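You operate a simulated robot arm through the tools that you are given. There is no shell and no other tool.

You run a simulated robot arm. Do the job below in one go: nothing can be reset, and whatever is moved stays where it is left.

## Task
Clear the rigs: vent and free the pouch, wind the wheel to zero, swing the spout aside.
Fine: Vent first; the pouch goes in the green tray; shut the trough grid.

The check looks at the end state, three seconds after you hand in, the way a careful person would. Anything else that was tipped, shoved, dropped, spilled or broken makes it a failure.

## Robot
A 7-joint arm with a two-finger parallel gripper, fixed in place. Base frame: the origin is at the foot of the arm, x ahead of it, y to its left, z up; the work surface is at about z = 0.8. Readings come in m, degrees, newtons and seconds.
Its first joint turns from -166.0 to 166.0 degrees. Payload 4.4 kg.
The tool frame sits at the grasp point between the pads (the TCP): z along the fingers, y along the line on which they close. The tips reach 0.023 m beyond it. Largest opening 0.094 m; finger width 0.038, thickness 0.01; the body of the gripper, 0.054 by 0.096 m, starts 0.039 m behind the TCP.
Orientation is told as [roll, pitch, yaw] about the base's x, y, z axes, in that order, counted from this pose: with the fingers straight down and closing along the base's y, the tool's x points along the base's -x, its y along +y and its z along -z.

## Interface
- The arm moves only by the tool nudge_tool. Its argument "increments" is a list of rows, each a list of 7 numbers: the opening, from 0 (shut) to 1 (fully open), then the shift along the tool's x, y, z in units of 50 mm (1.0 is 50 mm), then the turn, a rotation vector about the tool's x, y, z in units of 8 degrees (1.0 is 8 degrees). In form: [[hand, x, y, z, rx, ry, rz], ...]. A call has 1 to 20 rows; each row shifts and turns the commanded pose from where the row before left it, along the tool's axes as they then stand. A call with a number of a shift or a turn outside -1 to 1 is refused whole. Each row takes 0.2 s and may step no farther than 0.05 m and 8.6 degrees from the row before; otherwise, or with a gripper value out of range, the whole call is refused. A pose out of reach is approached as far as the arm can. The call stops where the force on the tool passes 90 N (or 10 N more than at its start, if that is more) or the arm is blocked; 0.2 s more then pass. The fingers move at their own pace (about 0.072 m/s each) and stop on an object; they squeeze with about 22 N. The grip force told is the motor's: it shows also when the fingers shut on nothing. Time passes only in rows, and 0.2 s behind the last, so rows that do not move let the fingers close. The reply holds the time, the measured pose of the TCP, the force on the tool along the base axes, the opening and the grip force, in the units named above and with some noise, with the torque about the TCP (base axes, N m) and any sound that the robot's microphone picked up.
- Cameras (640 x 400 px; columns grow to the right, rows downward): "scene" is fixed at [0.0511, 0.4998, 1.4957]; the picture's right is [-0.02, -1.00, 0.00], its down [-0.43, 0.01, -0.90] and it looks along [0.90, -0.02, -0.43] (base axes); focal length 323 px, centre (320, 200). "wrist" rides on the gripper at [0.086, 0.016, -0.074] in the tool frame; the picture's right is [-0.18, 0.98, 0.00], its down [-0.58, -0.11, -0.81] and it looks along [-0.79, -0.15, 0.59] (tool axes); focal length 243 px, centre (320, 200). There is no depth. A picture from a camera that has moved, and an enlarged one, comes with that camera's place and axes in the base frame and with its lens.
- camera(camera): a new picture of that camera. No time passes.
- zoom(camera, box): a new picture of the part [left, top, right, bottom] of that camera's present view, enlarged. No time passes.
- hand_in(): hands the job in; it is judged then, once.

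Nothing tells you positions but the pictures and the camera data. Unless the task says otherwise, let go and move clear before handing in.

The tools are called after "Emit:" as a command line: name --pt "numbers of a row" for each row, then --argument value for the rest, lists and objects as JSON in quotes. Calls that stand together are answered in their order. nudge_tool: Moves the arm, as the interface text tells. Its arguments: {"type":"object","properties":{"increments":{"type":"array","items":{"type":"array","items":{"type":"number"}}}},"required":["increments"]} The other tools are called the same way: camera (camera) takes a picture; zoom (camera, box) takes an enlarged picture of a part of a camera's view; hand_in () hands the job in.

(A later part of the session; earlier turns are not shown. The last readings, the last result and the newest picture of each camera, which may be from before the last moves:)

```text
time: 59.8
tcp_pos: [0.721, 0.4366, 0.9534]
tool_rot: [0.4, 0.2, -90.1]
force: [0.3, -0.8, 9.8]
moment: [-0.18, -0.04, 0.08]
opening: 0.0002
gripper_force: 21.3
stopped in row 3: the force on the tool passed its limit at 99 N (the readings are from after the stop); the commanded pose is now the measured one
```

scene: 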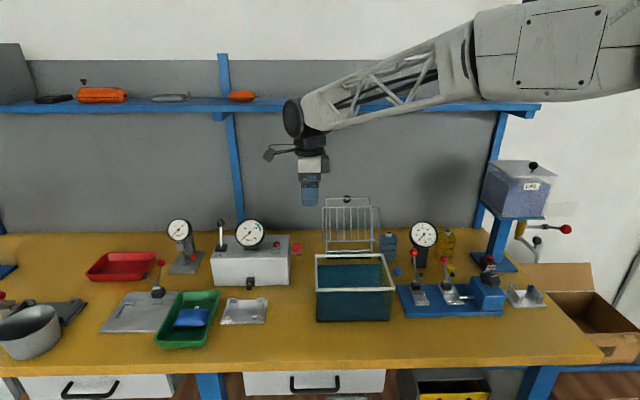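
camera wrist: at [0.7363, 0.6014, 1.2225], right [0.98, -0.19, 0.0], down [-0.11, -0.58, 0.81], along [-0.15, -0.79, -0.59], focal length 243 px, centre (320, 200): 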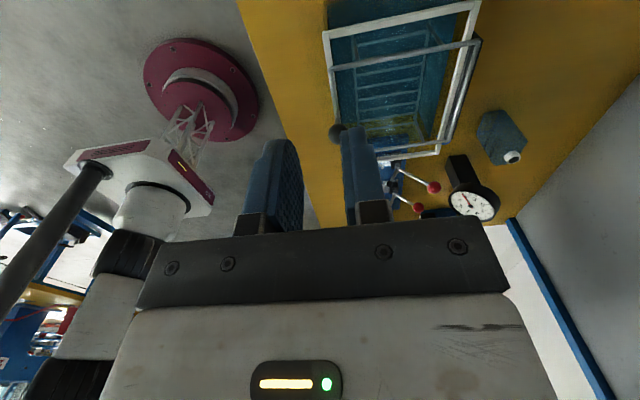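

It's a firm stop at bar height, so the grid is fully shut. I'll back off and move over to the wheel and dispenser on the right.

Emit:
nudge_tool --pt "0 0 0 -0.3 0 0 0" --pt "0 0 0 -0.9 0 0 0" --pt "0 0 0 -0.9 0 0 0" --pt "0 0 0 -0.9 0 0 0" --pt "0 -0.9 0 -0.3 0 0 0" --pt "0 -0.9 0 -0.3 0 0 0" --pt "0.8 -0.9 0.1 0 0 0 0" --pt "0.8 -0.9 0.1 0 0 0 0" --pt "0.8 -0.9 0.1 0 0 0 0" --pt "0.8 -0.9 0 0 0 0 0" --pt "0.8 0 0 0 0 0 0"

Emit:
camera --camera "wrist"

Emit:
camera --camera "scene"

```text
time: 62.2
tcp_pos: [0.7342, 0.1639, 1.1306]
tool_rot: [0.3, 0.0, -90.1]
force: [0.2, 0.2, 0.7]
moment: [0.03, 0.01, 0.04]
opening: 0.075
gripper_force: 0.1
```

```text
taken
camera wrist: at [0.7497, 0.2492, 1.205], right [0.98, -0.19, 0.01], down [-0.12, -0.58, 0.8], along [-0.15, -0.79, -0.59], focal length 243 px, centre (320, 200)
```

wrist: 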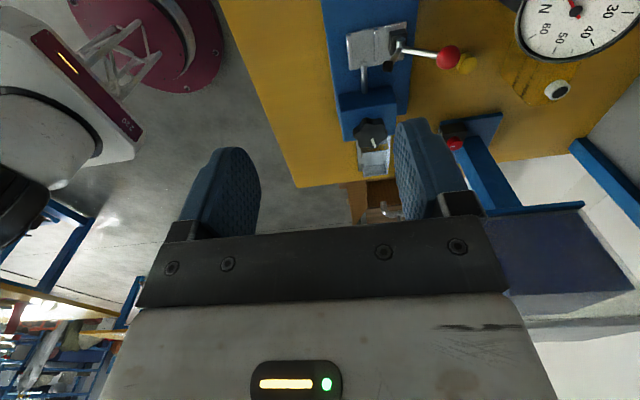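

```text
taken
```

scene: 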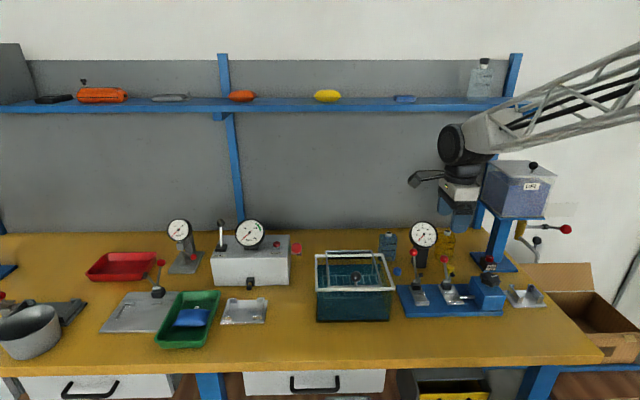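

Emit:
zoom --camera "wrist" --box '[310, 60, 500, 230]'

Emit:
zoom --camera "wrist" --box '[330, 90, 410, 160]'

Emit:
zoom --camera "scene" --box '[470, 240, 520, 320]'

Emit:
zoom --camera "scene" --box '[480, 150, 600, 280]'

```text
2.35 times, centred on (405, 145) of wrist
camera zoom: at [0.7497, 0.2492, 1.205], right [0.98, -0.19, 0.01], down [-0.12, -0.58, 0.8], along [-0.15, -0.79, -0.59], focal length 571 px, centre (120, 329)
```

zoom: 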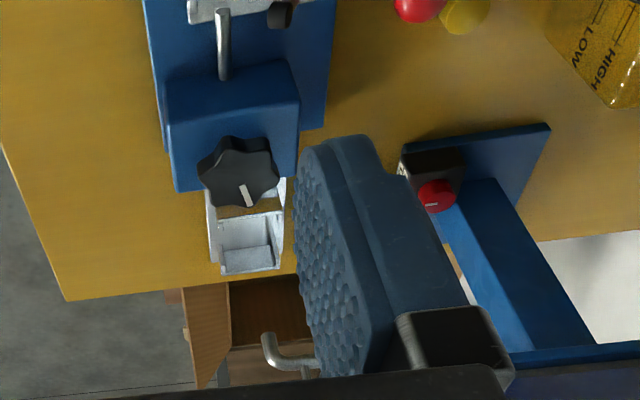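

```text
5.71 times, centred on (370, 125) of wrist
camera zoom: at [0.7497, 0.2492, 1.205], right [0.98, -0.19, 0.01], down [-0.12, -0.58, 0.8], along [-0.15, -0.79, -0.59], focal length 1386 px, centre (34, 629)
```

zoom: 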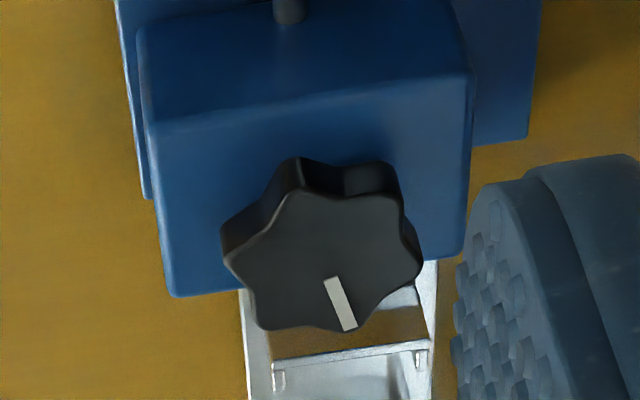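

```text
5.00 times, centred on (495, 280) of scene
camera zoom: at [0.0511, 0.4998, 1.4957], right [-0.02, -1.0, 0.0], down [-0.43, 0.01, -0.9], along [0.9, -0.02, -0.43], focal length 1617 px, centre (-555, -200)
```

zoom: 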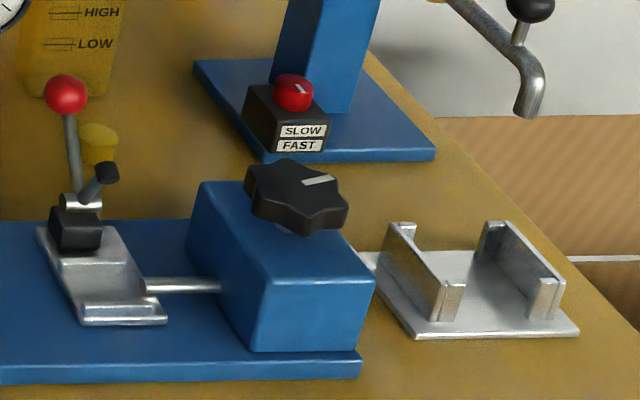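

```text
3.08 times, centred on (540, 215) of scene
camera zoom: at [0.0511, 0.4998, 1.4957], right [-0.02, -1.0, 0.0], down [-0.43, 0.01, -0.9], along [0.9, -0.02, -0.43], focal length 995 px, centre (-357, 154)
```

zoom: 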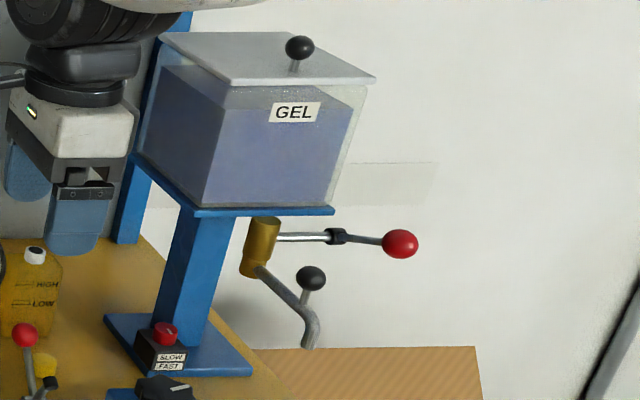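

The wheel centre is at about (0.782, -0.008) with its top at z ≈ 0.90. The hopper platform corner is near (0.944, -0.10, 1.0), so I'll turn the tool to yaw 0, which puts the camera on the robot side, and go above the wheel.

Emit:
nudge_tool --pt "1 0 0 0 0 0 -1" --pt "1 0 0 0 0 0 -1" --pt "1 0 0 0 0 0 -1" --pt "1 0 0 0 0 0 -1" --pt "1 0 0 0 0 0 -1" --pt "1 0 0 0 0 0 -1" --pt "1 0 0 0 0 0 -1" --pt "1 0 0 0 0 0 -1" --pt "1 0 0 0 0 0 -1" --pt "1 0 0 0 0 0 -1" --pt "1 0 0 0 0 0 -1" --pt "1 0 0 0 0 0 -0.26" --pt "1 -0.24 -0.86 0.3 0 0 0" --pt "1 -0.24 -0.86 0.3 0 0 0" --pt "1 -0.24 -0.86 0.3 0 0 0" --pt "1 -0.24 -0.86 0.3 0 0 0" --pt "1 0 0 0 0 0 0"

Emit:
camera --camera "wrist"

Emit:
camera --camera "scene"

```text
time: 65.8
tcp_pos: [0.7823, -0.0076, 1.0707]
tool_rot: [0.2, -0.5, 0.1]
force: [0.5, -0.6, 0.6]
moment: [-0.02, 0.0, 0.02]
opening: 0.0939
gripper_force: 0.0
```

```text
taken
camera wrist: at [0.6939, 0.0085, 1.1444], right [0.18, 0.98, 0.0], down [0.58, -0.11, 0.81], along [0.8, -0.15, -0.59], focal length 243 px, centre (320, 200)
```

wrist: 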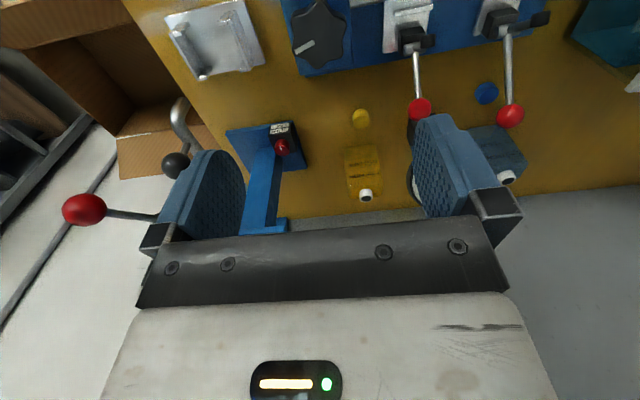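

```text
taken
```

scene: 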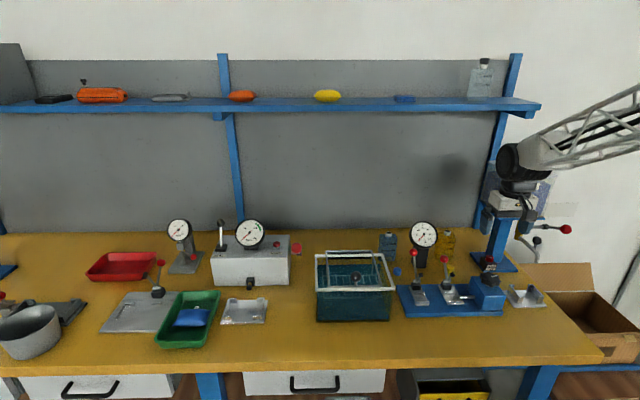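

Emit:
zoom --camera "wrist" --box '[280, 0, 460, 100]'

Emit:
zoom --camera "wrist" --box '[50, 80, 310, 240]'

Emit:
zoom --camera "scene" --box '[460, 180, 580, 310]'

```text
3.56 times, centred on (370, 50) of wrist
camera zoom: at [0.6939, 0.0085, 1.1444], right [0.18, 0.98, 0.0], down [0.58, -0.11, 0.81], along [0.8, -0.15, -0.59], focal length 863 px, centre (142, 733)
```

zoom: 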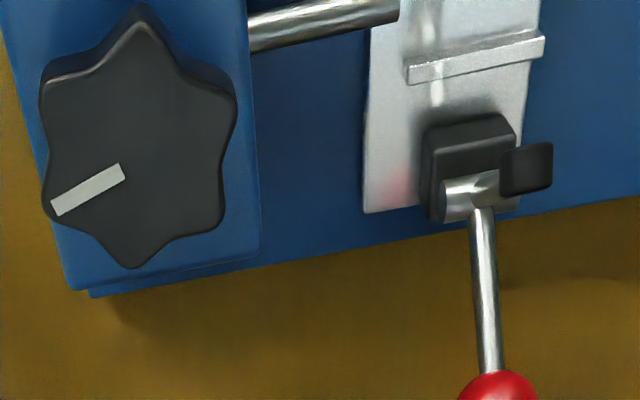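

```text
2.46 times, centred on (180, 160) of wrist
camera zoom: at [0.6939, 0.0085, 1.1444], right [0.18, 0.98, 0.0], down [0.58, -0.11, 0.81], along [0.8, -0.15, -0.59], focal length 597 px, centre (665, 298)
```

zoom: 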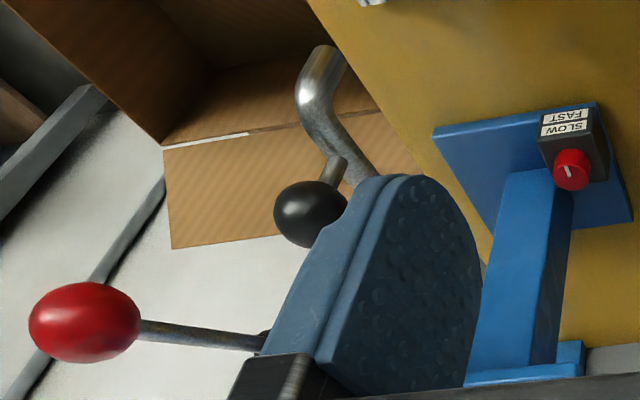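

```text
3.08 times, centred on (520, 245) of scene
camera zoom: at [0.0511, 0.4998, 1.4957], right [-0.02, -1.0, 0.0], down [-0.43, 0.01, -0.9], along [0.9, -0.02, -0.43], focal length 995 px, centre (-295, 62)
```

zoom: 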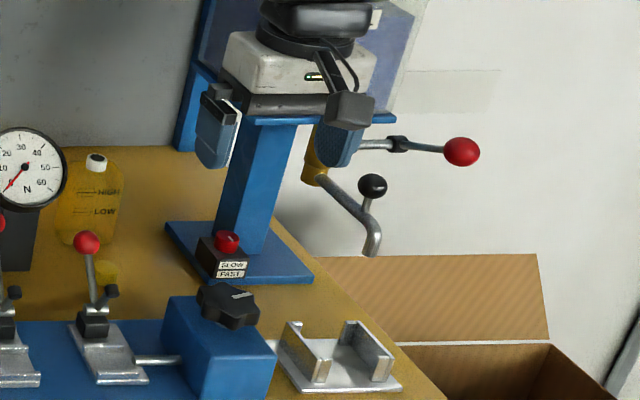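

I can see the wheel centred at (0.782, -0.008), with its white mark on a lobe about 16° from -y. I'll align the pads with the wheel's flats (yaw -14°), descend around it and grip.

Emit:
nudge_tool --pt "1 0 0 0 0 0 0.875" --pt "1 0 0 0 0 0 0.875" --pt "1 0 0 0.9 0 0 0" --pt "1 0 0 0.9 0 0 0" --pt "1 0 0 0.9 0 0 0" --pt "1 0 0 0.4 0 0 0" --pt "1 0 0 0.2 0 0 0" --pt "1 0 0 0 0 0 0"

Emit:
camera --camera "wrist"

Emit:
zoom --camera "scene" --box '[430, 220, 550, 330]'

```text
time: 67.6
tcp_pos: [0.7824, -0.0062, 0.9071]
tool_rot: [0.1, -0.4, -13.9]
force: [0.2, 0.3, -0.1]
moment: [0.01, -0.03, -0.01]
opening: 0.0938
gripper_force: 0.1
```

```text
taken
camera wrist: at [0.7016, 0.0308, 0.9801], right [0.42, 0.91, 0.0], down [0.53, -0.25, 0.81], along [0.74, -0.34, -0.59], focal length 243 px, centre (320, 200)
```

wrist: 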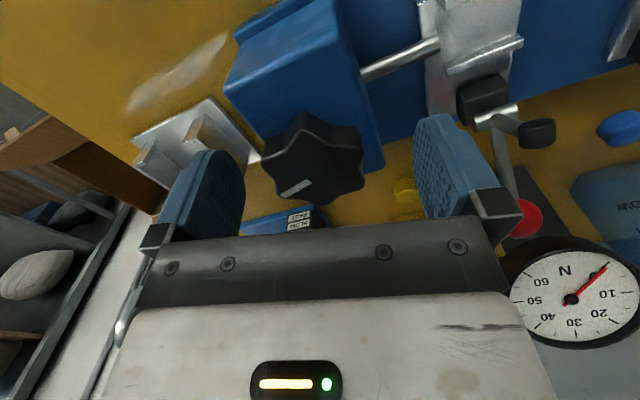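

```text
3.64 times, centred on (490, 275) of scene
camera zoom: at [0.0511, 0.4998, 1.4957], right [-0.02, -1.0, 0.0], down [-0.43, 0.01, -0.9], along [0.9, -0.02, -0.43], focal length 1176 px, centre (-298, -73)
```

zoom: 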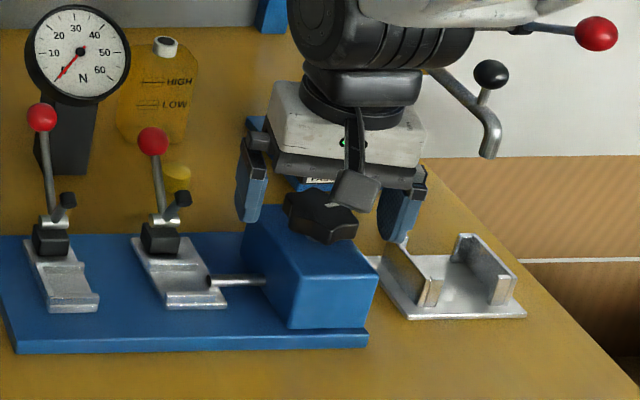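

Emit:
nudge_tool --pt "0.6 0 0 0 0 0 0" --pt "0.4 0 0 0 0 0 0" --pt "0 0 0 0 0 0 0" --pt "0 0 0 0 0 0 0" --pt "0 0 0 0 0 0 0"

Emit:
camera --camera "wrist"

```text
time: 68.8
tcp_pos: [0.7817, -0.0047, 0.9064]
tool_rot: [0.1, -0.3, -14.0]
force: [-15.9, -41.0, 4.7]
moment: [-0.76, 0.87, -0.2]
opening: 0.058
gripper_force: 21.6
```

```text
taken
camera wrist: at [0.7014, 0.0302, 0.9802], right [0.42, 0.91, 0.0], down [0.53, -0.25, 0.81], along [0.74, -0.34, -0.59], focal length 243 px, centre (320, 200)
```

wrist: 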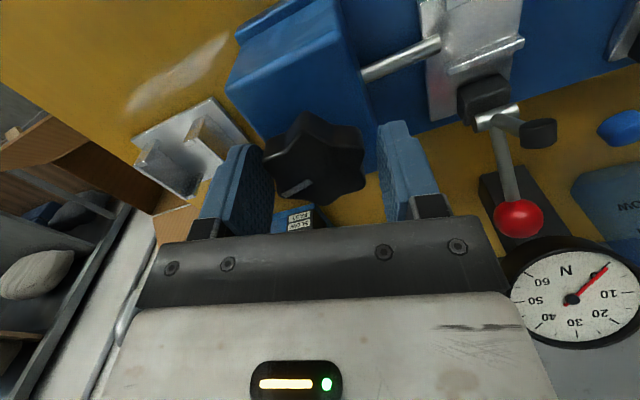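

One finger presses first, so the wheel is a few millimetres toward -y. I'll shift to centre on it.

Emit:
nudge_tool --pt "0 0 -0.06 0 0 0 0" --pt "0 0 0 0 0 0 0"

Emit:
nudge_tool --pt "0 0 -0.04 0 0 0 0" --pt "0 0 0 0 0 0 0"

```text
time: 69.4
tcp_pos: [0.7828, -0.0089, 0.9065]
tool_rot: [0.2, -0.3, -14.0]
force: [-12.4, -31.7, -3.3]
moment: [-0.64, -0.25, -0.1]
opening: 0.0536
gripper_force: 44.7
```

```text
time: 70.0
tcp_pos: [0.7836, -0.008, 0.9061]
tool_rot: [0.3, -0.4, -14.0]
force: [11.7, 20.8, -23.4]
moment: [0.16, -0.18, 0.08]
opening: 0.0533
gripper_force: 45.0
```

Both pads now grip the wheel at 53 mm. I'll test by turning clockwise (seen from above) by 8° and watching the torque and the jaw.

Emit:
nudge_tool --pt "0 0 0.02 0 0 0 0" --pt "0 0 0 0 0 0 0.5" --pt "0 0 0 0 0 0 0.5" --pt "0 0 0 0 0 0 0"

Emit:
camera --camera "wrist"

Emit:
zoom --camera "scene" --box '[390, 220, 530, 330]'

```text
time: 71.1
tcp_pos: [0.7834, -0.0081, 0.9071]
tool_rot: [0.3, -0.4, -21.9]
force: [15.1, 22.1, -11.2]
moment: [-0.12, -0.76, 0.08]
opening: 0.0532
gripper_force: 44.8
stopped in row 4: the force on the tool passed its limit at 94 N (the readings are from after the stop); the commanded pose is now the measured one
```

```text
taken
camera wrist: at [0.7075, 0.0385, 0.9804], right [0.54, 0.84, 0.01], down [0.49, -0.32, 0.81], along [0.68, -0.43, -0.59], focal length 243 px, centre (320, 200)
```

wrist: 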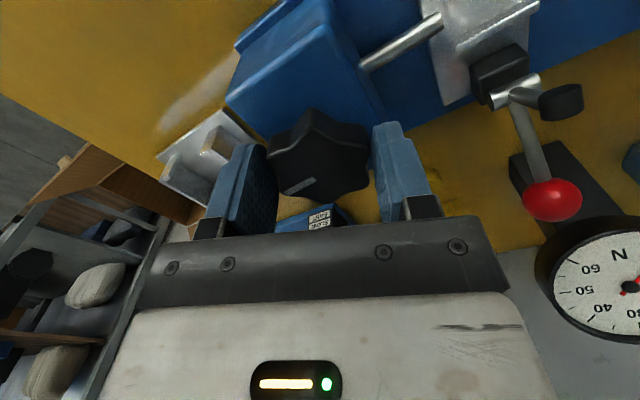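

```text
3.64 times, centred on (460, 275) of scene
camera zoom: at [0.0511, 0.4998, 1.4957], right [-0.02, -1.0, 0.0], down [-0.43, 0.01, -0.9], along [0.9, -0.02, -0.43], focal length 1176 px, centre (-189, -73)
```

zoom: 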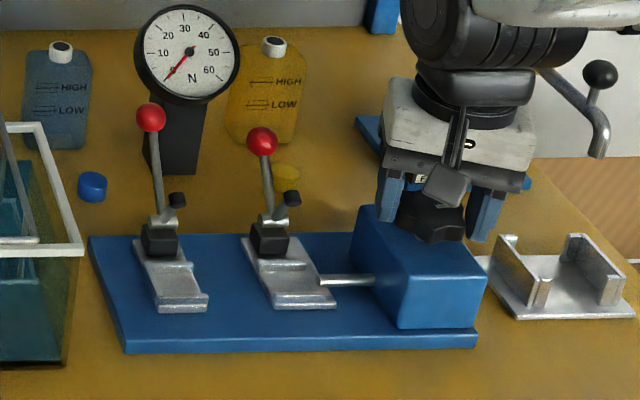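

The wheel turns easily. I'll loosen the grip very slightly so off-centre forces don't build up, then turn further clockwise and compare jaw and gauge.

Emit:
nudge_tool --pt "0.585 0 0 0 0 0 0" --pt "0.585 0 0 0 0 0 0.5" --pt "0.585 0 0 0 0 0 0.5" --pt "0.585 0 0 0 0 0 0.5" --pt "0.585 0 0 0 0 0 0.5" --pt "0.585 0 0 0 0 0 0.5" --pt "0.585 0 0 0 0 0 0.5" --pt "0.585 0 0 0 0 0 0.5" --pt "0.585 0 0 0 0 0 0.5" --pt "0.585 0 0 0 0 0 0"

Emit:
camera --camera "wrist"

Emit:
zoom --camera "scene" --box '[390, 220, 530, 330]'

```text
time: 73.3
tcp_pos: [0.7823, -0.0102, 0.9069]
tool_rot: [0.4, 0.0, -54.0]
force: [4.7, 5.7, 0.6]
moment: [0.12, -0.03, 0.0]
opening: 0.0586
gripper_force: 3.9
```

```text
taken
camera wrist: at [0.7432, 0.0695, 0.9809], right [0.9, 0.43, 0.01], down [0.25, -0.54, 0.81], along [0.35, -0.73, -0.59], focal length 243 px, centre (320, 200)
```

wrist: 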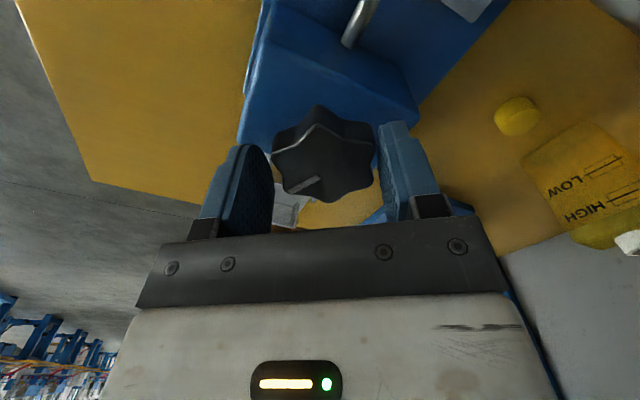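

```text
3.64 times, centred on (460, 275) of scene
camera zoom: at [0.0511, 0.4998, 1.4957], right [-0.02, -1.0, 0.0], down [-0.43, 0.01, -0.9], along [0.9, -0.02, -0.43], focal length 1176 px, centre (-189, -73)
```

zoom: 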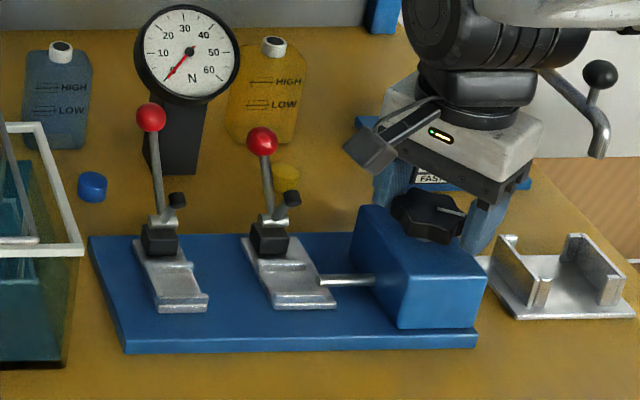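

The wheel has turned about 40° clockwise so far with no stop. I'll take a high-zoom baseline of the jaw rod and gauge before turning further.

Emit:
zoom --camera "scene" --box '[450, 275, 510, 315]'

Emit:
zoom --camera "scene" --box '[405, 220, 445, 250]'

```text
10.00 times, centred on (480, 295) of scene
camera zoom: at [0.0511, 0.4998, 1.4957], right [-0.02, -1.0, 0.0], down [-0.43, 0.01, -0.9], along [0.9, -0.02, -0.43], focal length 3233 px, centre (-1280, -750)
```

zoom: 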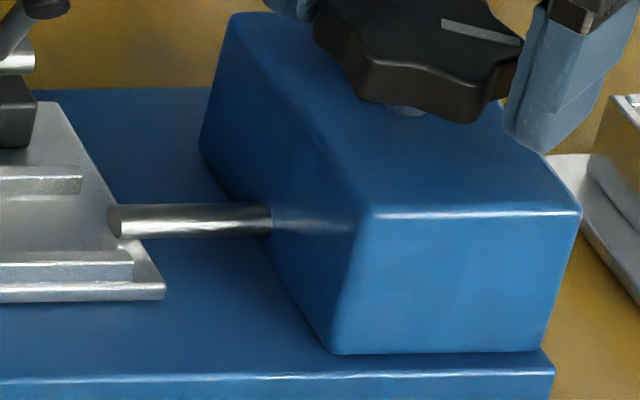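

```text
13.33 times, centred on (425, 235) of scene
camera zoom: at [0.0511, 0.4998, 1.4957], right [-0.02, -1.0, 0.0], down [-0.43, 0.01, -0.9], along [0.9, -0.02, -0.43], focal length 4311 px, centre (-1080, -267)
```

zoom: 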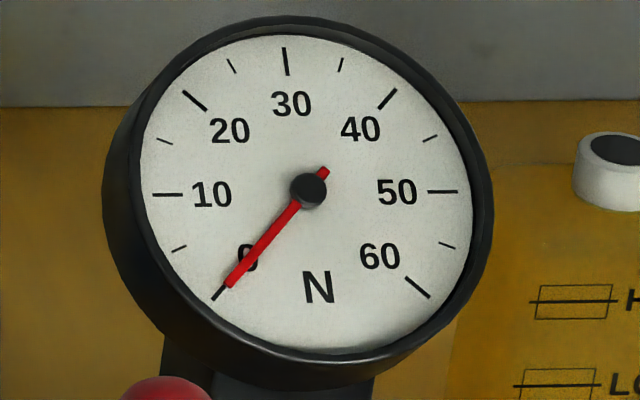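

Emit:
nudge_tool --pt "0.57 0 0 0 0 0 0.5" --pt "0.57 0 0 0 0 0 0.5" --pt "0.57 0 0 0 0 0 0.5" --pt "0.57 0 0 0 0 0 0.5" --pt "0.57 0 0 0 0 0 0.5" --pt "0.57 0 0 0 0 0 0.5" --pt "0.57 0 0 0 0 0 0.5" --pt "0.57 0 0 0 0 0 0.5" --pt "0.57 0 0 0 0 0 0.5" --pt "0.57 0 0 0 0 0 0.5" --pt "0.57 0 0 0 0 0 0"

Emit:
camera --camera "wrist"

Emit:
zoom --camera "scene" --box '[450, 275, 510, 315]'

Emit:
zoom --camera "scene" --box '[405, 220, 525, 320]'

```text
time: 75.7
tcp_pos: [0.7819, -0.0089, 0.9065]
tool_rot: [0.4, 0.2, -94.0]
force: [10.1, -0.5, 2.8]
moment: [0.0, -0.15, 0.0]
opening: 0.0576
gripper_force: 4.7
```

```text
taken
camera wrist: at [0.8037, 0.0762, 0.9808], right [0.97, -0.25, 0.01], down [-0.16, -0.57, 0.8], along [-0.2, -0.78, -0.6], focal length 243 px, centre (320, 200)
```

wrist: 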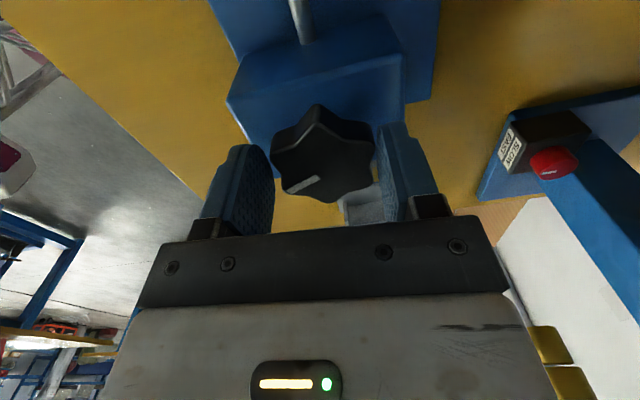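

```text
10.00 times, centred on (480, 295) of scene
camera zoom: at [0.0511, 0.4998, 1.4957], right [-0.02, -1.0, 0.0], down [-0.43, 0.01, -0.9], along [0.9, -0.02, -0.43], focal length 3233 px, centre (-1280, -750)
```

zoom: 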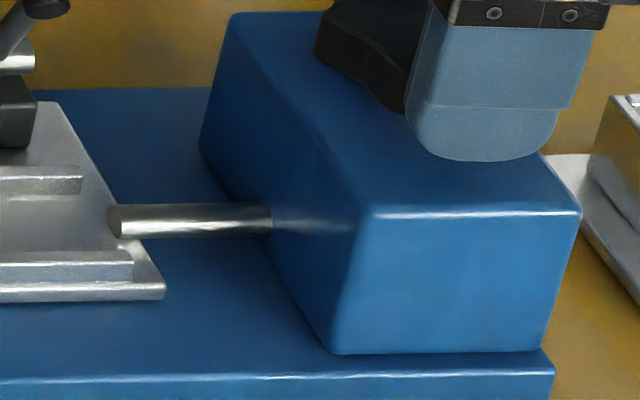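

```text
4.00 times, centred on (465, 270) of scene
camera zoom: at [0.0511, 0.4998, 1.4957], right [-0.02, -1.0, 0.0], down [-0.43, 0.01, -0.9], along [0.9, -0.02, -0.43], focal length 1293 px, centre (-260, -80)
```

zoom: 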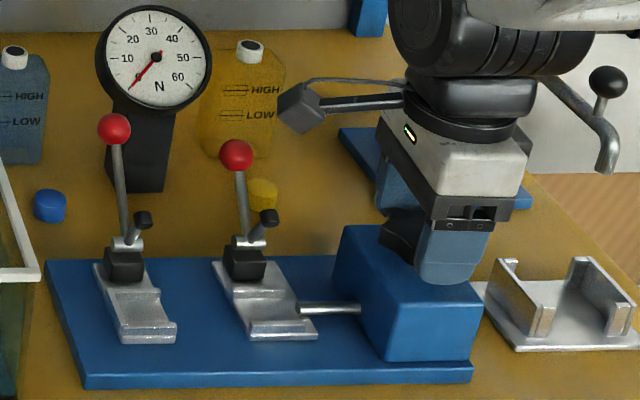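

After about 80° there is no visible jaw motion, so the coupling is fine-pitched if it exists. I'll regrip and turn another 120° clockwise to see which way the jaw travels.

Emit:
nudge_tool --pt "1 0 0 0 0 0 0" --pt "1 0 0 0 0 0 0" --pt "1 0 0 0 0 0 -1" --pt "1 0 0 0 0 0 -1" --pt "1 0 0 0 0 0 -1" --pt "1 0 0 0 0 0 -1" --pt "1 0 0 0 0 0 -1" --pt "1 0 0 0 0 0 -1" --pt "1 0 0 0 0 0 -1" --pt "1 0 0 0 0 0 -1" --pt "1 0 0 0 0 0 -1" --pt "1 0 0 0 0 0 -1" --pt "1 0 0 0 0 0 -1" --pt "1 0 0 0 0 0 -1" --pt "1 0 0 0 0 0 -1" --pt "1 0 0 0 0 0 -1" --pt "1 0 0 0 0 0 -1" --pt "1 0 0 0 0 0 0"

Emit:
camera --camera "wrist"

Emit:
zoom --camera "scene" --box '[450, 255, 510, 315]'

```text
time: 79.5
tcp_pos: [0.7828, -0.0089, 0.9072]
tool_rot: [-0.1, -0.5, 26.1]
force: [0.2, -0.2, -0.2]
moment: [0.01, -0.01, 0.01]
opening: 0.0938
gripper_force: 0.0
```

```text
taken
camera wrist: at [0.6965, -0.0325, 0.98], right [-0.27, 0.96, 0.0], down [0.56, 0.16, 0.81], along [0.78, 0.22, -0.59], focal length 243 px, centre (320, 200)
```

wrist: 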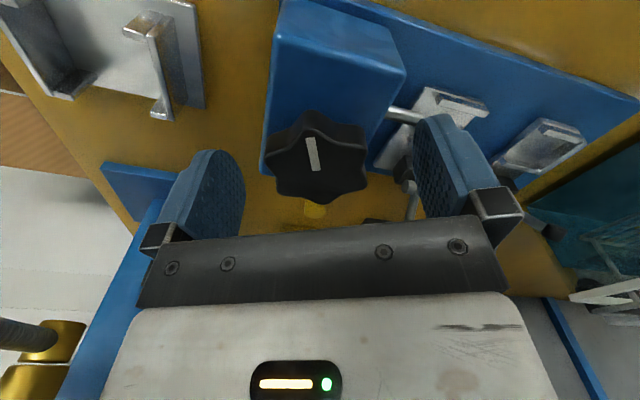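

```text
6.67 times, centred on (480, 285) of scene
camera zoom: at [0.0511, 0.4998, 1.4957], right [-0.02, -1.0, 0.0], down [-0.43, 0.01, -0.9], along [0.9, -0.02, -0.43], focal length 2156 px, centre (-747, -367)
```

zoom: 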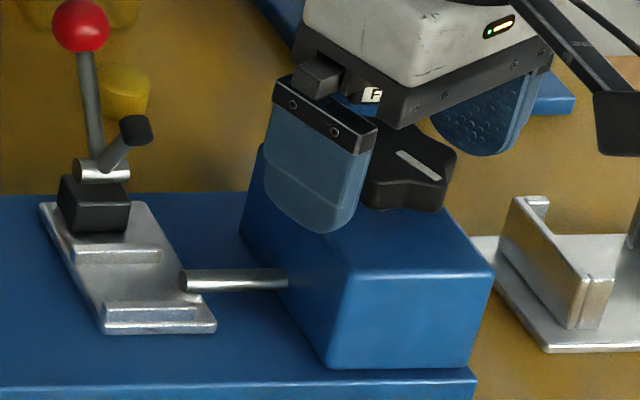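

The mark is now at about -154°, i.e. 80° clockwise from the start. I'll take a very high-zoom baseline of the jaw edge before the next turn.

Emit:
zoom --camera "scene" --box '[455, 290, 479, 308]'

Emit:
zoom --camera "wrist" --box '[240, 80, 400, 220]'

```text
16.00 times, centred on (467, 299) of scene
camera zoom: at [0.0511, 0.4998, 1.4957], right [-0.02, -1.0, 0.0], down [-0.43, 0.01, -0.9], along [0.9, -0.02, -0.43], focal length 5173 px, centre (-2032, -1384)
```

zoom: 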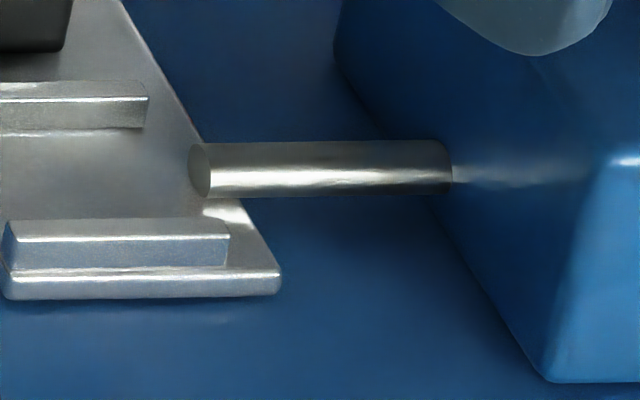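

```text
2.86 times, centred on (320, 150) of wrist
camera zoom: at [0.6965, -0.0325, 0.98], right [-0.27, 0.96, 0.0], down [0.56, 0.16, 0.81], along [0.78, 0.22, -0.59], focal length 693 px, centre (320, 343)
```

zoom: 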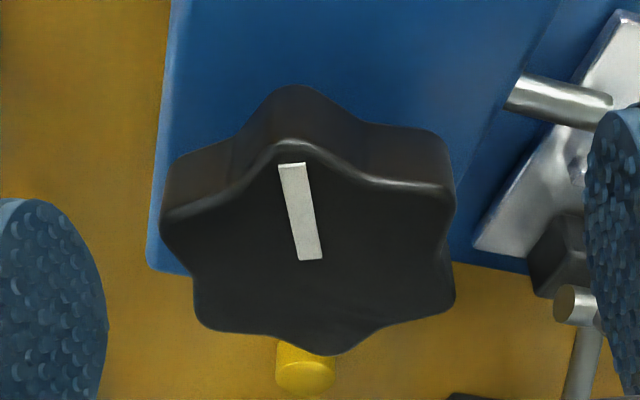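

Emit:
nudge_tool --pt "0.57 0 0 0 0 0 0" --pt "0.57 0 0 0 0 0 0" --pt "0.57 0 0 0 0 0 0.75" --pt "0.57 0 0 0 0 0 0.75" --pt "0.57 0 0 0 0 0 0.75" --pt "0.57 0 0 0 0 0 0.75" --pt "0.57 0 0 0 0 0 0.75" --pt "0.57 0 0 0 0 0 0.75" --pt "0.57 0 0 0 0 0 0.75" --pt "0.57 0 0 0 0 0 0.75" --pt "0.57 0 0 0 0 0 0.75" --pt "0.57 0 0 0 0 0 0.75" --pt "0.57 0 0 0 0 0 0.75" --pt "0.57 0 0 0 0 0 0.75" --pt "0.57 0 0 0 0 0 0.75" --pt "0.57 0 0 0 0 0 0.75" --pt "0.57 0 0 0 0 0 0.75" --pt "0.57 0 0 0 0 0 0.75" --pt "0.57 0 0 0 0 0 0.75" --pt "0.57 0 0 0 0 0 0"

Emit:
camera --camera "wrist"

Emit:
zoom --camera "scene" --box '[455, 290, 479, 308]'

Emit:
zoom --camera "scene" --box '[405, 220, 445, 250]'

```text
time: 83.7
tcp_pos: [0.7831, -0.0091, 0.9067]
tool_rot: [0.5, 0.1, -76.0]
force: [8.7, 4.6, -1.5]
moment: [0.01, -0.02, 0.06]
opening: 0.0577
gripper_force: 4.6
```

```text
taken
camera wrist: at [0.7766, 0.0778, 0.9815], right [1.0, 0.06, 0.01], down [0.03, -0.59, 0.81], along [0.05, -0.8, -0.59], focal length 243 px, centre (320, 200)
```

wrist: 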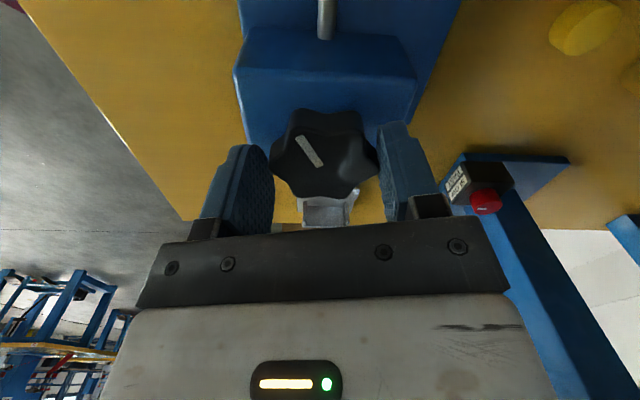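

```text
16.00 times, centred on (467, 299) of scene
camera zoom: at [0.0511, 0.4998, 1.4957], right [-0.02, -1.0, 0.0], down [-0.43, 0.01, -0.9], along [0.9, -0.02, -0.43], focal length 5173 px, centre (-2032, -1384)
```

zoom: 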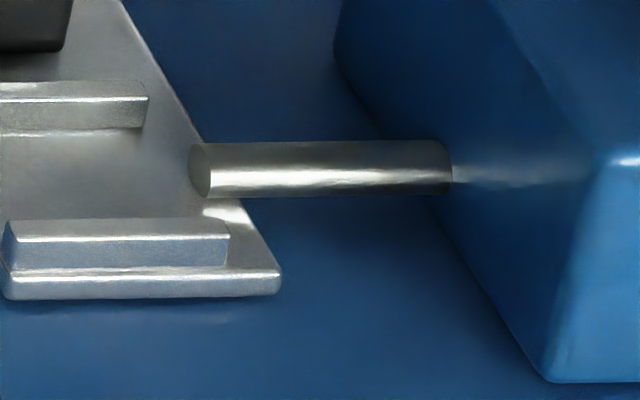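

```text
13.33 times, centred on (425, 235) of scene
camera zoom: at [0.0511, 0.4998, 1.4957], right [-0.02, -1.0, 0.0], down [-0.43, 0.01, -0.9], along [0.9, -0.02, -0.43], focal length 4311 px, centre (-1080, -267)
```

zoom: 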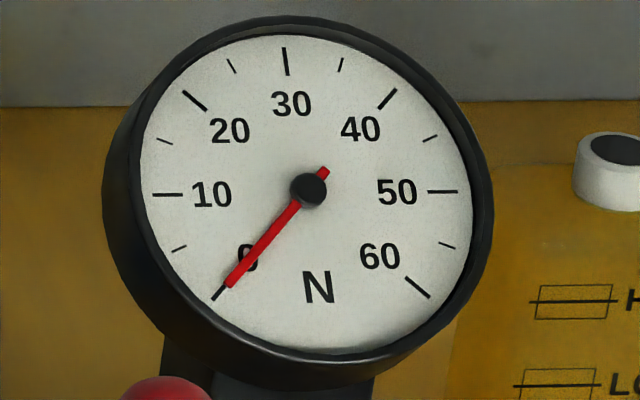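

The wheel has turned about 180° clockwise, yet jaw and gauge are unchanged to the pixel. The zero must therefore be an end stop, so I'll keep winding clockwise with regrips and watch the torque.

Emit:
nudge_tool --pt "1 0 0 0 0 0 0" --pt "1 0 0 0 0 0 0" --pt "1 0 0 0 0 0 -1" --pt "1 0 0 0 0 0 -1" --pt "1 0 0 0 0 0 -1" --pt "1 0 0 0 0 0 -1" --pt "1 0 0 0 0 0 -1" --pt "1 0 0 0 0 0 -1" --pt "1 0 0 0 0 0 -1" --pt "1 0 0 0 0 0 -1" --pt "1 0 0 0 0 0 -1" --pt "1 0 0 0 0 0 -1" --pt "1 0 0 0 0 0 -1" --pt "1 0 0 0 0 0 -1" --pt "1 0 0 0 0 0 -1" --pt "1 0 0 0 0 0 -1" --pt "1 0 0 0 0 0 -1" --pt "0.57 0 0 0 0 0 0" --pt "0.57 0 0 0 0 0 0"

Emit:
nudge_tool --pt "0.57 0 0 0 0 0 0.75" --pt "0.57 0 0 0 0 0 0.75" --pt "0.57 0 0 0 0 0 0.75" --pt "0.57 0 0 0 0 0 0.75" --pt "0.57 0 0 0 0 0 0.75" --pt "0.57 0 0 0 0 0 0.75" --pt "0.57 0 0 0 0 0 0.75" --pt "0.57 0 0 0 0 0 0.75" --pt "0.57 0 0 0 0 0 0.75" --pt "0.57 0 0 0 0 0 0.75" --pt "0.57 0 0 0 0 0 0.75" --pt "0.57 0 0 0 0 0 0.75" --pt "0.57 0 0 0 0 0 0.75" --pt "0.57 0 0 0 0 0 0.75" --pt "0.57 0 0 0 0 0 0.75" --pt "0.57 0 0 0 0 0 0.75" --pt "0.57 0 0 0 0 0 0.75" --pt "0.57 0 0 0 0 0 0.75" --pt "0.57 0 0 0 0 0 0.75" --pt "0.57 0 0 0 0 0 0.75"

Emit:
camera --camera "wrist"

Emit:
zoom --camera "scene" --box '[405, 220, 525, 320]'

```text
time: 87.7
tcp_pos: [0.7841, -0.0085, 0.9062]
tool_rot: [-0.3, -0.4, 44.0]
force: [4.6, -2.4, -1.8]
moment: [-0.02, -0.04, 0.04]
opening: 0.0559
gripper_force: 2.7
```

```text
time: 91.9
tcp_pos: [0.7824, -0.0111, 0.9075]
tool_rot: [0.5, 0.0, -76.1]
force: [9.8, 7.9, 0.2]
moment: [0.03, -0.06, 0.13]
opening: 0.0589
gripper_force: 6.4
```

```text
taken
camera wrist: at [0.776, 0.0778, 0.9815], right [1.0, 0.06, 0.01], down [0.03, -0.59, 0.81], along [0.05, -0.8, -0.59], focal length 243 px, centre (320, 200)
```

wrist: 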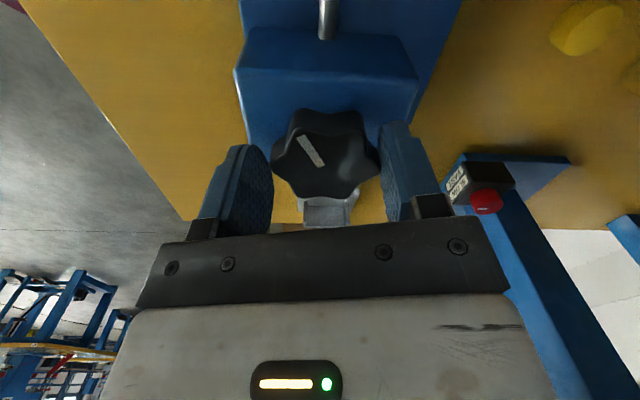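

```text
4.00 times, centred on (465, 270) of scene
camera zoom: at [0.0511, 0.4998, 1.4957], right [-0.02, -1.0, 0.0], down [-0.43, 0.01, -0.9], along [0.9, -0.02, -0.43], focal length 1293 px, centre (-260, -80)
```

zoom: 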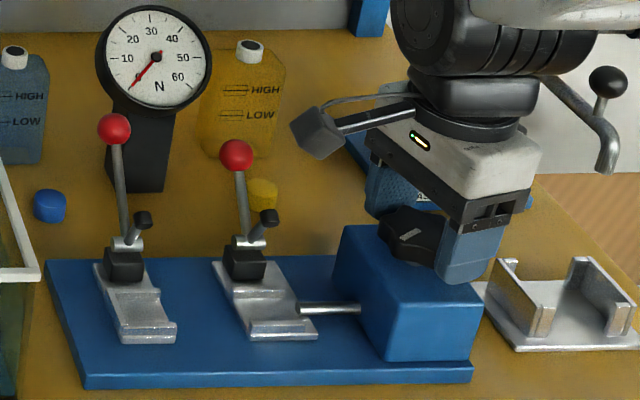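

The mark is at the same ~106° as before this turn, so the pads slipped: the wheel seems to have reached a stop. I'll grip firmly and test for the stop.

Emit:
nudge_tool --pt "0.4 0 0 0 0 0 0" --pt "0 0 0 0 0 0 0" --pt "0 0 0 0 0 0 0"

Emit:
camera --camera "wrist"

Emit:
nudge_tool --pt "0 0 0 0 0 0 0.5" --pt "0 0 0 0 0 0 0"

Emit:
camera --camera "wrist"

```text
time: 92.7
tcp_pos: [0.7819, -0.0106, 0.9071]
tool_rot: [0.5, 0.0, -76.0]
force: [43.5, 9.0, -11.4]
moment: [-0.15, -0.21, -0.02]
opening: 0.0575
gripper_force: 21.7
```

```text
taken
camera wrist: at [0.7763, 0.0779, 0.9814], right [1.0, 0.06, 0.01], down [0.03, -0.59, 0.81], along [0.05, -0.8, -0.59], focal length 243 px, centre (320, 200)
```

wrist: 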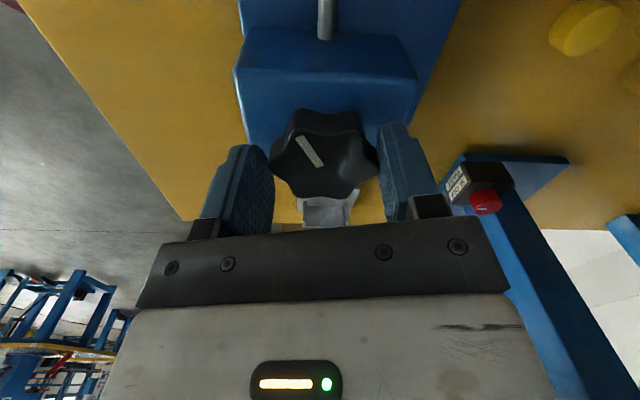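

```text
time: 93.3
tcp_pos: [0.7828, -0.0091, 0.9087]
tool_rot: [0.6, 0.1, -80.0]
force: [40.3, 24.4, -4.2]
moment: [0.27, -0.29, 0.46]
opening: 0.0573
gripper_force: 21.9
```

```text
taken
camera wrist: at [0.7826, 0.0787, 0.9821], right [1.0, -0.01, 0.01], down [-0.01, -0.59, 0.8], along [0.0, -0.8, -0.59], focal length 243 px, centre (320, 200)
```

wrist: 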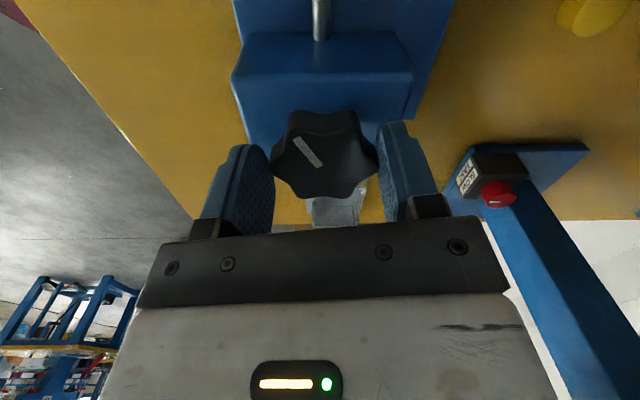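

The tool turned but the wheel didn't, with a clear resisting torque: that is the end stop, half a turn from where it started, so I take it as zero. I'll relax the twist, release, and rise to check the mark.

Emit:
nudge_tool --pt "0 0 0 0 0 0 -0.3" --pt "1 0 0 0 0 0 0" --pt "1 0 0 0 0 0 0" --pt "1 0 0 -0.9 0 0 0" --pt "1 0 0 -0.9 0 0 0" --pt "1 0 0 -0.9 0 0 0" --pt "1 0 0 -0.5 0 0 0"

Emit:
camera --camera "wrist"

Emit:
zoom --camera "wrist" --box '[240, 0, 420, 140]'

Emit:
zoom --camera "scene" --box '[405, 220, 525, 320]'

```text
time: 94.9
tcp_pos: [0.781, -0.0106, 1.0696]
tool_rot: [0.4, 0.1, -77.6]
force: [-1.2, -0.3, -0.1]
moment: [0.0, -0.04, 0.02]
opening: 0.094
gripper_force: 0.0
```

```text
taken
camera wrist: at [0.7768, 0.0769, 1.1435], right [1.0, 0.03, 0.01], down [0.01, -0.59, 0.8], along [0.03, -0.8, -0.59], focal length 243 px, centre (320, 200)
```

wrist: 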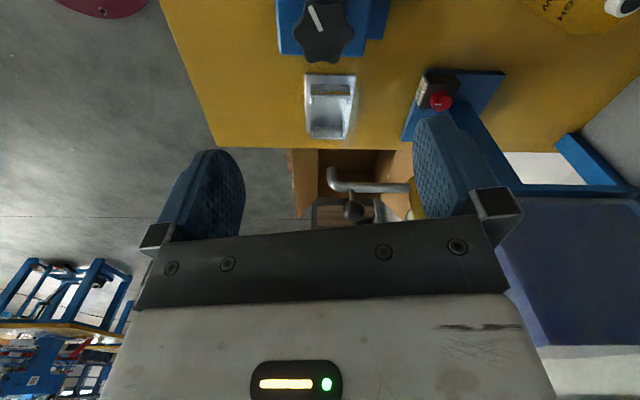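

```text
2.86 times, centred on (330, 70) of wrist
camera zoom: at [0.7768, 0.0769, 1.1435], right [1.0, 0.03, 0.01], down [0.01, -0.59, 0.8], along [0.03, -0.8, -0.59], focal length 693 px, centre (291, 571)
```

zoom: 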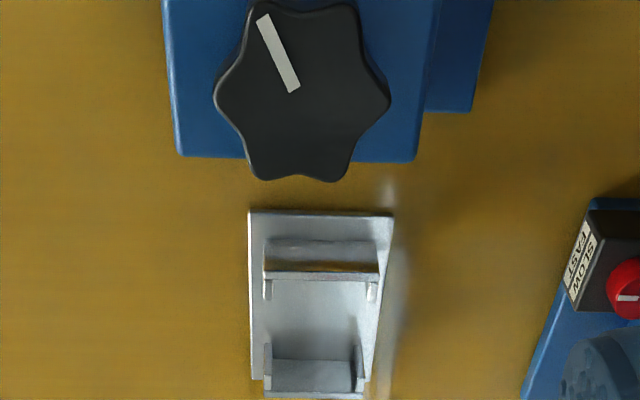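

```text
4.00 times, centred on (465, 270) of scene
camera zoom: at [0.0511, 0.4998, 1.4957], right [-0.02, -1.0, 0.0], down [-0.43, 0.01, -0.9], along [0.9, -0.02, -0.43], focal length 1293 px, centre (-260, -80)
```

zoom: 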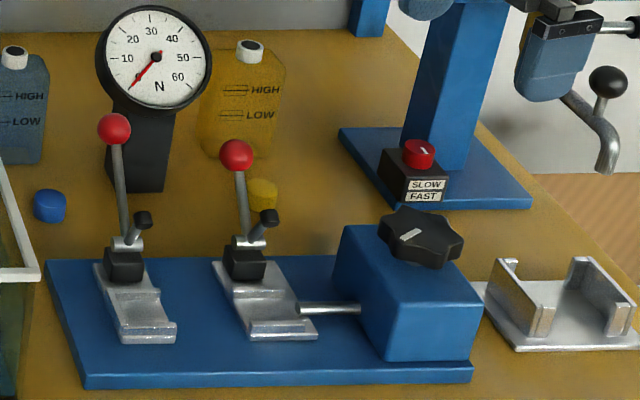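

The mark now sits at about 119°, roughly 165° clockwise from where it began. To be certain it's a real stop and not pad slip, I'll regrip firmly on the flats and test the torque again.

Emit:
nudge_tool --pt "1 0 0 0 0 0 -1" --pt "1 0 0 0 0 0 -1" --pt "1 0 0 0 0 0 -1" --pt "1 0 0 0 0 0 -1" --pt "1 0 0 0 0 0 -1" --pt "1 0 0 0 0 0 -1" --pt "1 0 0 0 0 0 -1" --pt "1 0 0 0 0 0 -1" --pt "1 0 0 0 0 0 -1" --pt "1 0 0 0 0 0 -0.6" --pt "1 0 0 0 0 0 0"

Emit:
camera --camera "wrist"

Emit:
zoom --camera "wrist" --box '[270, 0, 370, 80]'

```text
time: 97.3
tcp_pos: [0.7822, -0.0099, 1.0669]
tool_rot: [0.1, -0.4, -0.7]
force: [-0.7, 0.2, 0.6]
moment: [0.01, 0.01, 0.01]
opening: 0.0939
gripper_force: 0.1
```

```text
taken
camera wrist: at [0.6933, 0.0072, 1.1406], right [0.2, 0.98, 0.0], down [0.57, -0.12, 0.81], along [0.8, -0.16, -0.59], focal length 243 px, centre (320, 200)
```

wrist: 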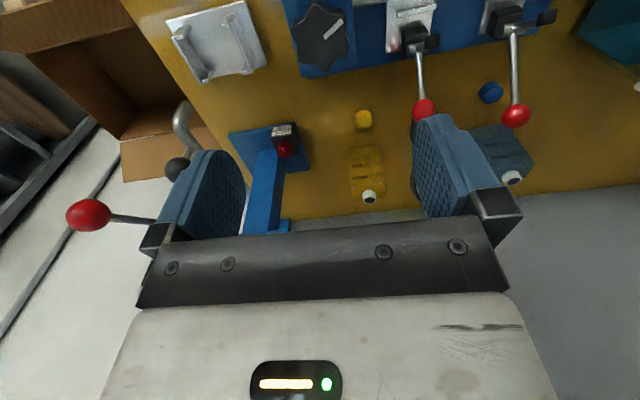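

```text
5.00 times, centred on (320, 40) of wrist
camera zoom: at [0.6933, 0.0072, 1.1406], right [0.2, 0.98, 0.0], down [0.57, -0.12, 0.81], along [0.8, -0.16, -0.59], focal length 1213 px, centre (320, 1000)
```

zoom: 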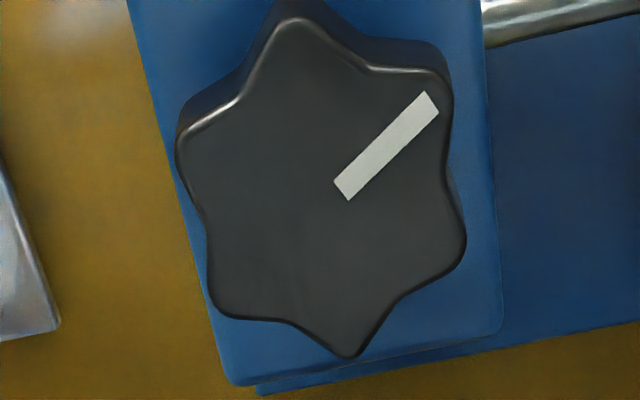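

Emit:
nudge_tool --pt "1 0 0 0.9 0 0 0" --pt "1 0 0 0.9 0 0 0" --pt "1 0 0 0.9 0 0 0" --pt "1 0 0 0.5 0 0 0" --pt "0.7 0 0 0 0 0 0" --pt "0.5 0 0 0 0 0 0" --pt "0.5 0 0 0 0 0 0"

Emit:
nudge_tool --pt "0 0 0 0 0 0 0" --pt "0 0 0 0 0 0 0"

Emit:
camera --camera "wrist"

```text
time: 98.9
tcp_pos: [0.7848, -0.0087, 0.9081]
tool_rot: [0.1, -0.4, -0.7]
force: [1.5, -14.3, -5.5]
moment: [-0.31, -1.17, 0.05]
opening: 0.0535
gripper_force: 45.1
```

```text
time: 99.5
tcp_pos: [0.7847, -0.0093, 0.9086]
tool_rot: [0.2, -0.4, -0.8]
force: [4.8, -23.1, -8.4]
moment: [-0.43, -0.46, 0.06]
opening: 0.0536
gripper_force: 45.5
```

```text
taken
camera wrist: at [0.6974, 0.0079, 0.9818], right [0.2, 0.98, 0.0], down [0.57, -0.12, 0.81], along [0.79, -0.16, -0.59], focal length 243 px, centre (320, 200)
```

wrist: 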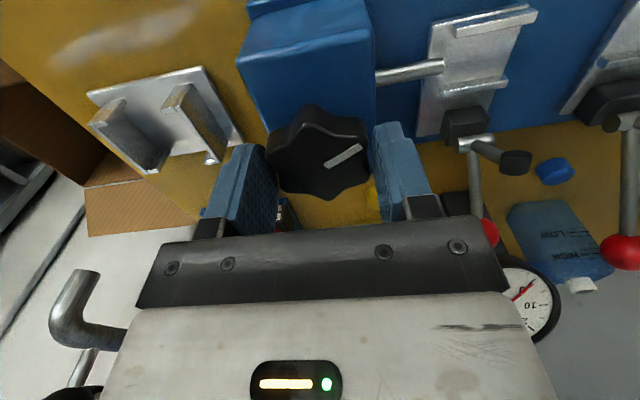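

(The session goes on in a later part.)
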